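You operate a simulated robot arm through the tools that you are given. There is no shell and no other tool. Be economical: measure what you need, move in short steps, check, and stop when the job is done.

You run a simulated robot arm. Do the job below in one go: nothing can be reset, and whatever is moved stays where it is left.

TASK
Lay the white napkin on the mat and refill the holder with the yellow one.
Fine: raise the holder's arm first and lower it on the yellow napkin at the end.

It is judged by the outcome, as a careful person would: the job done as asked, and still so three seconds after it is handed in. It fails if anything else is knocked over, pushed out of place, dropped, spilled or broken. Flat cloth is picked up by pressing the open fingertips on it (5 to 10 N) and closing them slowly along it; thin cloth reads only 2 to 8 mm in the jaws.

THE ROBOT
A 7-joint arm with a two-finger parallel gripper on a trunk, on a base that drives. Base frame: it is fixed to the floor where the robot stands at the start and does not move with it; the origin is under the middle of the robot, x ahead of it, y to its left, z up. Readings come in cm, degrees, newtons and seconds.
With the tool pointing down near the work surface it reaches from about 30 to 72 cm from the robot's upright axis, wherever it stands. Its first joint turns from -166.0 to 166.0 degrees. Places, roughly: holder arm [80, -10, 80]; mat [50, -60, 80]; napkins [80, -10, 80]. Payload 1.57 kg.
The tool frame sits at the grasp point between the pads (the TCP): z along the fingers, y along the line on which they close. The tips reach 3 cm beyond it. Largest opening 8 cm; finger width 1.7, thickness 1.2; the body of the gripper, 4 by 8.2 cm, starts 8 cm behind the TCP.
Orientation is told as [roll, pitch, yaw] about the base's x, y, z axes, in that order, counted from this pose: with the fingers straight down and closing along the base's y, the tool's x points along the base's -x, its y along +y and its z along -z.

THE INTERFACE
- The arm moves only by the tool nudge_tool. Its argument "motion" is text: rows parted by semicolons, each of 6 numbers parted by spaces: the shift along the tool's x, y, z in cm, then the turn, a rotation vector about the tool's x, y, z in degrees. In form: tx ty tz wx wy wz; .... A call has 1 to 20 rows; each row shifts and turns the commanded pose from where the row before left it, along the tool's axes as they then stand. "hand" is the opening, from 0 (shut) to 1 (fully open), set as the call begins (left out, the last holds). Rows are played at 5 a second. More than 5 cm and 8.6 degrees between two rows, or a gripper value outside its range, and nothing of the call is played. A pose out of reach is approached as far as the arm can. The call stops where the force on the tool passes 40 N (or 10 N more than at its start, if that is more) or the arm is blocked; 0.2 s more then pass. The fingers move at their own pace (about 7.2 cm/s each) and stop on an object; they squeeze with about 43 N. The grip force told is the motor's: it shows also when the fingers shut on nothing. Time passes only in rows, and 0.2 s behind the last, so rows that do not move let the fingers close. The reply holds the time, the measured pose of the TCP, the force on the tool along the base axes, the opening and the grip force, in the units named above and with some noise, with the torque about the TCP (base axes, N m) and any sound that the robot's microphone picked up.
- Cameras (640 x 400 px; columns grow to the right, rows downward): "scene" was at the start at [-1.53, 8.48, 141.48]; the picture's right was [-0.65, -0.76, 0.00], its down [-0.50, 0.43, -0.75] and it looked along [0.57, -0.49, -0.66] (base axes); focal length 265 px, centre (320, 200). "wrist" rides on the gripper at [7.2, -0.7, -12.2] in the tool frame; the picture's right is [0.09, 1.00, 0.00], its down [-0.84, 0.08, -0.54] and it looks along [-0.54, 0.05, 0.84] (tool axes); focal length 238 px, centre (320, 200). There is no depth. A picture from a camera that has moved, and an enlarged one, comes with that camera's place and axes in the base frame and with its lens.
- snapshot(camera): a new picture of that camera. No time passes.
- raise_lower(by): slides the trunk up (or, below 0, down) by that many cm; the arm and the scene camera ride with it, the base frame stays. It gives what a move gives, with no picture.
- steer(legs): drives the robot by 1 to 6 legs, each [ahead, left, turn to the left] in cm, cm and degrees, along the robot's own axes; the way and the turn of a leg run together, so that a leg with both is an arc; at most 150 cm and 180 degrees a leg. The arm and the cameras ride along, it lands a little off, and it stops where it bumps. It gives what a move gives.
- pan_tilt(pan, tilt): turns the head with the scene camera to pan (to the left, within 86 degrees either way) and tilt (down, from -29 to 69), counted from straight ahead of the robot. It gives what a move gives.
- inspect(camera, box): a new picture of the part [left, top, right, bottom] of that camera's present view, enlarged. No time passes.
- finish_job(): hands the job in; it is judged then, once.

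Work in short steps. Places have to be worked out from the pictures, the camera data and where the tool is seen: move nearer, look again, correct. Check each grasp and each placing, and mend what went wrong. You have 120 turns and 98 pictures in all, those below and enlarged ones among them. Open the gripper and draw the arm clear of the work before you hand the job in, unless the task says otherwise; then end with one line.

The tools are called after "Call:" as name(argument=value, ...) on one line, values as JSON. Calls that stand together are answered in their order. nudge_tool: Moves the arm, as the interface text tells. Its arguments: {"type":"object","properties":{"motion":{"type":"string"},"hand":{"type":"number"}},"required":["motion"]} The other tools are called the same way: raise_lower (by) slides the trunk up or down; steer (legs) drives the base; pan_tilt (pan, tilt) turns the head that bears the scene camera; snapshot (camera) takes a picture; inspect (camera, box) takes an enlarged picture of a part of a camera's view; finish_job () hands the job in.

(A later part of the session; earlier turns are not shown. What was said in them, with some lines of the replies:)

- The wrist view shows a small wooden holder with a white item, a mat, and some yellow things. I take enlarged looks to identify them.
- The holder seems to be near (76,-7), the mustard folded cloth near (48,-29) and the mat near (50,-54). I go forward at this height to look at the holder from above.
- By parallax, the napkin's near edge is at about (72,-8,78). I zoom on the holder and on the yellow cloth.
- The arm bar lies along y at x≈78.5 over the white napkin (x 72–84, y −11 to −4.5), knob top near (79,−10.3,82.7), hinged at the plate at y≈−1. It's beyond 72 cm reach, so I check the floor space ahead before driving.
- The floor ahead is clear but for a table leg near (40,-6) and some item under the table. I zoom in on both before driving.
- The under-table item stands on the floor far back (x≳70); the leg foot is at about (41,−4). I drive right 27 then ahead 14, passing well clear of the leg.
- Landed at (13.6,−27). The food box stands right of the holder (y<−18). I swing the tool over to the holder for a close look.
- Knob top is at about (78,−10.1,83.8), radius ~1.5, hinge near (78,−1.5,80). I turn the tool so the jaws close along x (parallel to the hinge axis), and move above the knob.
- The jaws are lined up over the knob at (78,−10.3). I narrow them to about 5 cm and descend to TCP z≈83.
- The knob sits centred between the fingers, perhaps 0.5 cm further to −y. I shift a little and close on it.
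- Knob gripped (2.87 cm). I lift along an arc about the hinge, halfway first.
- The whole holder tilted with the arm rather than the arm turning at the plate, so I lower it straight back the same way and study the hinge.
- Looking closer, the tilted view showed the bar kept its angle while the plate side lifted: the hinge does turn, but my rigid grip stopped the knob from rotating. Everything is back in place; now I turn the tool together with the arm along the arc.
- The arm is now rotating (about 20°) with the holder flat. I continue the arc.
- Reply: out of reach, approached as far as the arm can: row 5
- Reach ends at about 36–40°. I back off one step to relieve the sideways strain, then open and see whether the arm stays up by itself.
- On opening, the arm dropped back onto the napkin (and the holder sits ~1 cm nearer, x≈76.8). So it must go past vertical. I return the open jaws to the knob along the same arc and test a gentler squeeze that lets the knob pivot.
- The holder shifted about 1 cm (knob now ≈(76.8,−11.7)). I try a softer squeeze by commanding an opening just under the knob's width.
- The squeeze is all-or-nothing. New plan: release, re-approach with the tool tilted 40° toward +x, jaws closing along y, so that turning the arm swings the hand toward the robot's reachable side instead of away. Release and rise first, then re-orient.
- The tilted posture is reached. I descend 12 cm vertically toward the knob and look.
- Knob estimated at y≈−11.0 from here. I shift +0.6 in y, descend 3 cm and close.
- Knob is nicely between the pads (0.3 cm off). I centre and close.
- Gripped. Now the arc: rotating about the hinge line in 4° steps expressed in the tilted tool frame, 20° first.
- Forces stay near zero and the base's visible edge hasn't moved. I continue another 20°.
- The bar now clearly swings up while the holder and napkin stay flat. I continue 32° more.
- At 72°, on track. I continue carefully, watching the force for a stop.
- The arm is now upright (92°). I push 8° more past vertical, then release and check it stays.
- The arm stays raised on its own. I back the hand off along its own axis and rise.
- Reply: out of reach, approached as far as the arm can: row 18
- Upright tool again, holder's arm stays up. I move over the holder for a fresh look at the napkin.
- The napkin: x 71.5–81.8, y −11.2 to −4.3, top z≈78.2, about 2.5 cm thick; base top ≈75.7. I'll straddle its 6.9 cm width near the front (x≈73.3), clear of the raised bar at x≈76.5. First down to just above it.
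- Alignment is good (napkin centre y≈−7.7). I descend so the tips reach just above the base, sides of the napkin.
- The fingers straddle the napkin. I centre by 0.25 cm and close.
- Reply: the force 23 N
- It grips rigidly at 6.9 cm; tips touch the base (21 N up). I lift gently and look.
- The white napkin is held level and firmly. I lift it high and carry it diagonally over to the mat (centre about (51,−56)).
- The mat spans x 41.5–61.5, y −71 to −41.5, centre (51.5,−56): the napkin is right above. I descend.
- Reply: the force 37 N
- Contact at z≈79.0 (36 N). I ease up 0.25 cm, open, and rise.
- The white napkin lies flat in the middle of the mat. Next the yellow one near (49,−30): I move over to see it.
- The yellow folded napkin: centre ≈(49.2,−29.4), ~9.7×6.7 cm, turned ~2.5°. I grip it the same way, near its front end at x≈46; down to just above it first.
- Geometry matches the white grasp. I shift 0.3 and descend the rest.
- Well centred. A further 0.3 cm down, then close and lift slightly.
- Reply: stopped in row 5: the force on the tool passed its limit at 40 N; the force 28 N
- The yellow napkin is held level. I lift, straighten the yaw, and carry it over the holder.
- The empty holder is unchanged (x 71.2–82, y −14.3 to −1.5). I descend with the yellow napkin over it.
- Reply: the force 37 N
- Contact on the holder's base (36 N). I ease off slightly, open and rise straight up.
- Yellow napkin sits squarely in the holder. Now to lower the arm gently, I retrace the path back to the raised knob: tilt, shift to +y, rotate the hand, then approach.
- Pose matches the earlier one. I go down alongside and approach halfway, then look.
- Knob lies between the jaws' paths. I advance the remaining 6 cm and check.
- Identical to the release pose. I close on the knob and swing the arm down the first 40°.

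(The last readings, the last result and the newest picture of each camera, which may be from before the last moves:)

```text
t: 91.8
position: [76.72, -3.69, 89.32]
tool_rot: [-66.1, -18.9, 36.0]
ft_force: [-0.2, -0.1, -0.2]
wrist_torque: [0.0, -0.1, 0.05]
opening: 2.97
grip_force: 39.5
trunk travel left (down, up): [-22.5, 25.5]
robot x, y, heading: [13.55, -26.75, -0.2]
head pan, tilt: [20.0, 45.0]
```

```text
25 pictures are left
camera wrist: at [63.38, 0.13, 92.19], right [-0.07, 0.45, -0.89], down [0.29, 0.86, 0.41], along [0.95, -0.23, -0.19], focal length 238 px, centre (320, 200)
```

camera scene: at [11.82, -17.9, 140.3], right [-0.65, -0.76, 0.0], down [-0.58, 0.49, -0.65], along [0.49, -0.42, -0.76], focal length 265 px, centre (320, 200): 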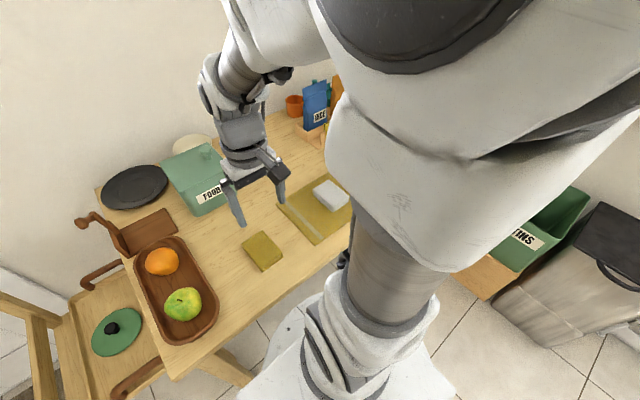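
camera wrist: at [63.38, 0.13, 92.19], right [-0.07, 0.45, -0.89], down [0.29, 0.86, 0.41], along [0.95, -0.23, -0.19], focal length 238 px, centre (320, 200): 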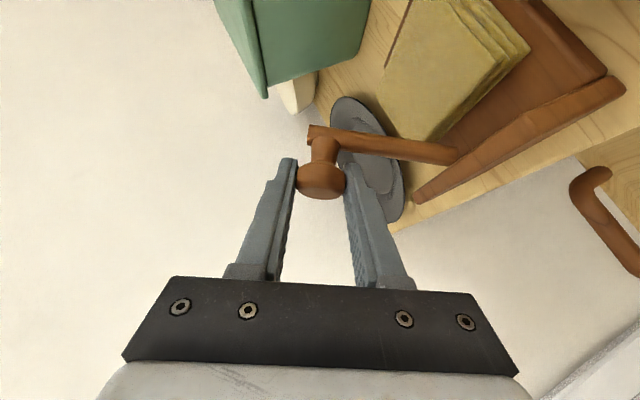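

The arm comes down smoothly with no strain. Another 40°.

Call:
nudge_tool(motion="0.404 -0.201 0.482 -3.064 0 2.572;0.404 -0.201 0.482 -3.064 0 2.572;0.404 -0.201 0.482 -3.064 0 2.572;0.404 -0.201 0.482 -3.064 0 2.572;0.404 -0.201 0.482 -3.064 0 2.572;0.404 -0.201 0.482 -3.064 0 2.572;0.404 -0.201 0.482 -3.064 0 2.572;0.404 -0.201 0.482 -3.064 0 2.572;0.404 -0.201 0.482 -3.064 0 2.572;0.404 -0.201 0.482 -3.064 0 2.572")

Call:
snapshot(camera="wrist")

Call:
inspect(camera="scene", box=[330, 130, 450, 250])

```text
t: 94.0
position: [76.79, -9.26, 86.09]
tool_rot: [-25.3, -37.5, 16.0]
ft_force: [3.6, 1.4, 11.1]
wrist_torque: [0.85, 0.01, -0.05]
opening: 2.93
grip_force: 39.2
trunk travel left (down, up): [-22.5, 25.5]
robot x, y, heading: [14.04, -26.93, -0.2]
head pan, tilt: [20.0, 45.0]
```

```text
24 pictures are left
camera wrist: at [63.39, -8.23, 90.77], right [-0.07, 0.92, -0.39], down [0.29, 0.4, 0.87], along [0.96, -0.05, -0.29], focal length 238 px, centre (320, 200)
```

wrist: 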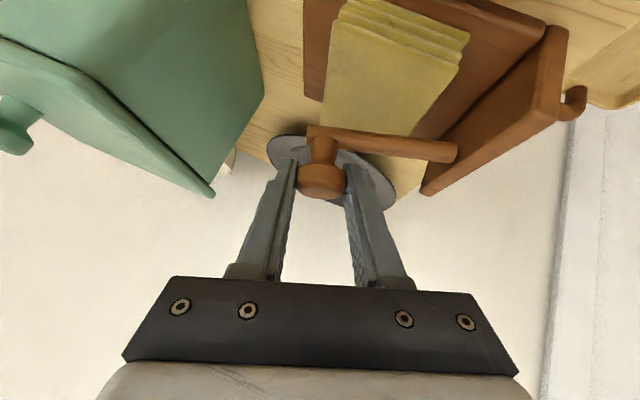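

```text
3.33 times, centred on (390, 190) of scene
camera zoom: at [13.51, -10.14, 140.97], right [0.34, -0.94, 0.0], down [-0.66, -0.24, -0.71], along [0.66, 0.24, -0.71], focal length 882 px, centre (87, 233)
```

zoom: 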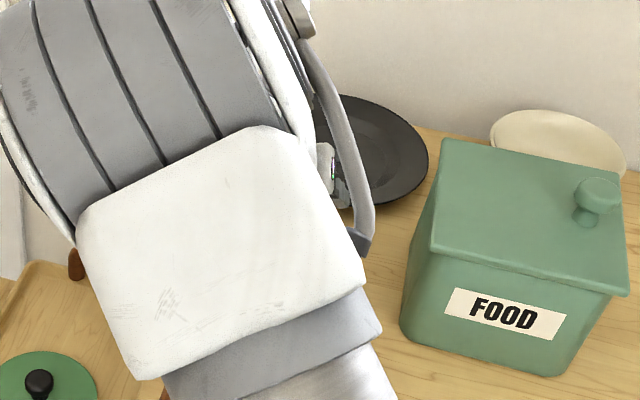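

Upward force of 11 N at ~20°: the bar already rests on the yellow stack (thicker at its edge than the white one). I open the jaws and check.

Call:
nudge_tool(motion="0 0 0 0 0 0;0 0 0 0 0 0;0 0 0 0 0 0;0 0 0 0 0 0", hand=0.65)

Call:
snapshot(camera="wrist")

```text
t: 95.0
position: [76.72, -9.3, 86.07]
tool_rot: [-25.4, -37.3, 16.0]
ft_force: [-0.6, 0.1, -0.1]
wrist_torque: [0.01, 0.02, 0.02]
opening: 5.2
grip_force: 0.0
trunk travel left (down, up): [-22.5, 25.5]
robot x, y, heading: [13.86, -26.67, -0.2]
head pan, tilt: [20.0, 45.0]
```

```text
22 pictures are left
camera wrist: at [63.35, -8.23, 90.63], right [-0.07, 0.92, -0.4], down [0.29, 0.4, 0.87], along [0.95, -0.06, -0.29], focal length 238 px, centre (320, 200)
```

wrist: 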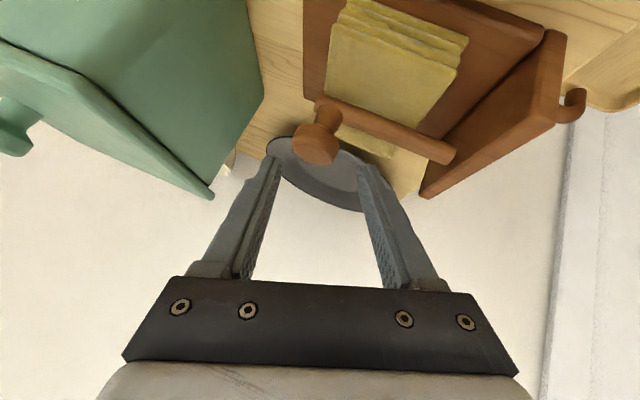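

The arm settled down onto the yellow napkin. I retreat along the tool axis, straighten the hand and look.

Call:
nudge_tool(motion="0 0 -4 0 0 0;0 0 -5 0 0 0;0 0 -5 0 0 0;0 0 -4 0 0 0;0 0 0 -6.13 0 5.14;0 0 0 -6.13 0 5.14;0 0 0 -3.06 0 2.57;0 0 0 0 8 0;0 0 0 0 8 0;0 0 0 0 8 0;0 0 0 0 8 0;0 0 0 0 8 0;3 0 -3 0 0 0;0 0 0 0 0 0")

Call:
inspect(camera="wrist", box=[200, 60, 440, 260])

Call:
inspect(camera="scene", box=[330, 130, 450, 250])

```text
t: 98.0
position: [62.12, -4.54, 101.94]
tool_rot: [-0.1, -0.2, -0.1]
ft_force: [0.3, -0.9, 0.1]
wrist_torque: [-0.02, 0.02, 0.01]
opening: 5.18
grip_force: 0.0
trunk travel left (down, up): [-22.5, 25.5]
robot x, y, heading: [13.66, -27.08, -0.2]
head pan, tilt: [20.0, 45.0]
```

```text
2.00 times, centred on (320, 160) of wrist
camera zoom: at [54.86, -5.21, 114.22], right [-0.09, 1.0, 0.0], down [0.84, 0.08, 0.54], along [0.54, 0.05, -0.84], focal length 477 px, centre (320, 280)
```

zoom: 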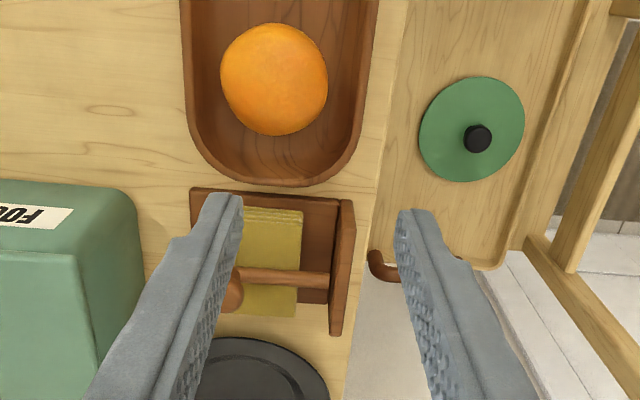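

```text
3.33 times, centred on (390, 190) of scene
camera zoom: at [13.55, -10.13, 140.95], right [0.34, -0.94, 0.0], down [-0.66, -0.24, -0.71], along [0.66, 0.24, -0.71], focal length 882 px, centre (87, 233)
```

zoom: 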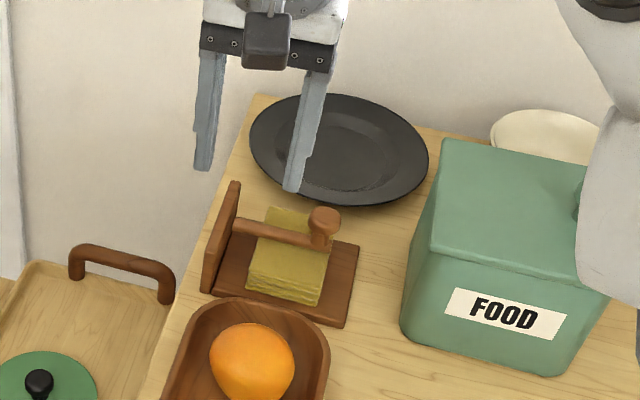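

The arm lies on the yellow napkin in the holder. I draw the arm back clear and take a last overall look.

Call:
nudge_tool(motion="0 0 -4 0 0 0;0 0 -3 0 0 0;3 -3 0 0 0 0;3 -3 0 0 0 0;3 -3 0 0 0 0;3 -3 0 0 0 0;3 -3 0 0 0 0;0 0 0 0 0 0", hand=1)

Call:
snapshot(camera="wrist")

Call:
snapshot(camera="scene")

```text
t: 99.8
position: [47.0, -19.57, 108.91]
tool_rot: [-0.1, -0.1, 0.1]
ft_force: [-0.4, 0.9, 0.6]
wrist_torque: [0.03, 0.0, 0.01]
opening: 8.0
grip_force: 0.0
trunk travel left (down, up): [-22.5, 25.5]
robot x, y, heading: [13.84, -27.06, -0.1]
head pan, tilt: [20.0, 45.0]
```

```text
19 pictures are left
camera wrist: at [39.75, -20.18, 121.03], right [-0.09, 1.0, 0.0], down [0.84, 0.08, 0.54], along [0.54, 0.05, -0.84], focal length 238 px, centre (320, 200)
```

wrist: 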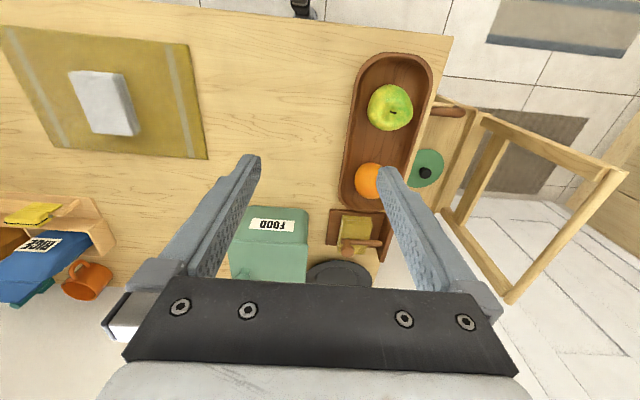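

```text
18 pictures are left
camera scene: at [13.55, -10.13, 140.95], right [0.34, -0.94, 0.0], down [-0.66, -0.24, -0.71], along [0.66, 0.24, -0.71], focal length 265 px, centre (320, 200)
```

scene: 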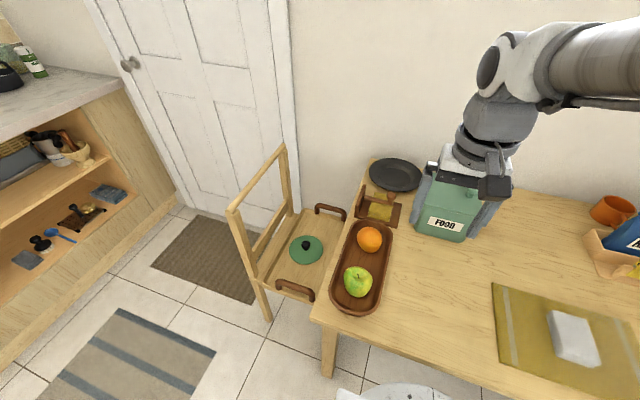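

All is in place: white napkin on the mat, yellow in the holder with the arm down, nothing else disturbed, gripper open and clear. I hand in.

Call:
finish_job()

```text
The job is handed in.
```

The white napkin is on the mat. The yellow napkin is in the holder with the arm lowered on it, and the holder sits about 1 cm from where it started because I nudged it while raising the arm.
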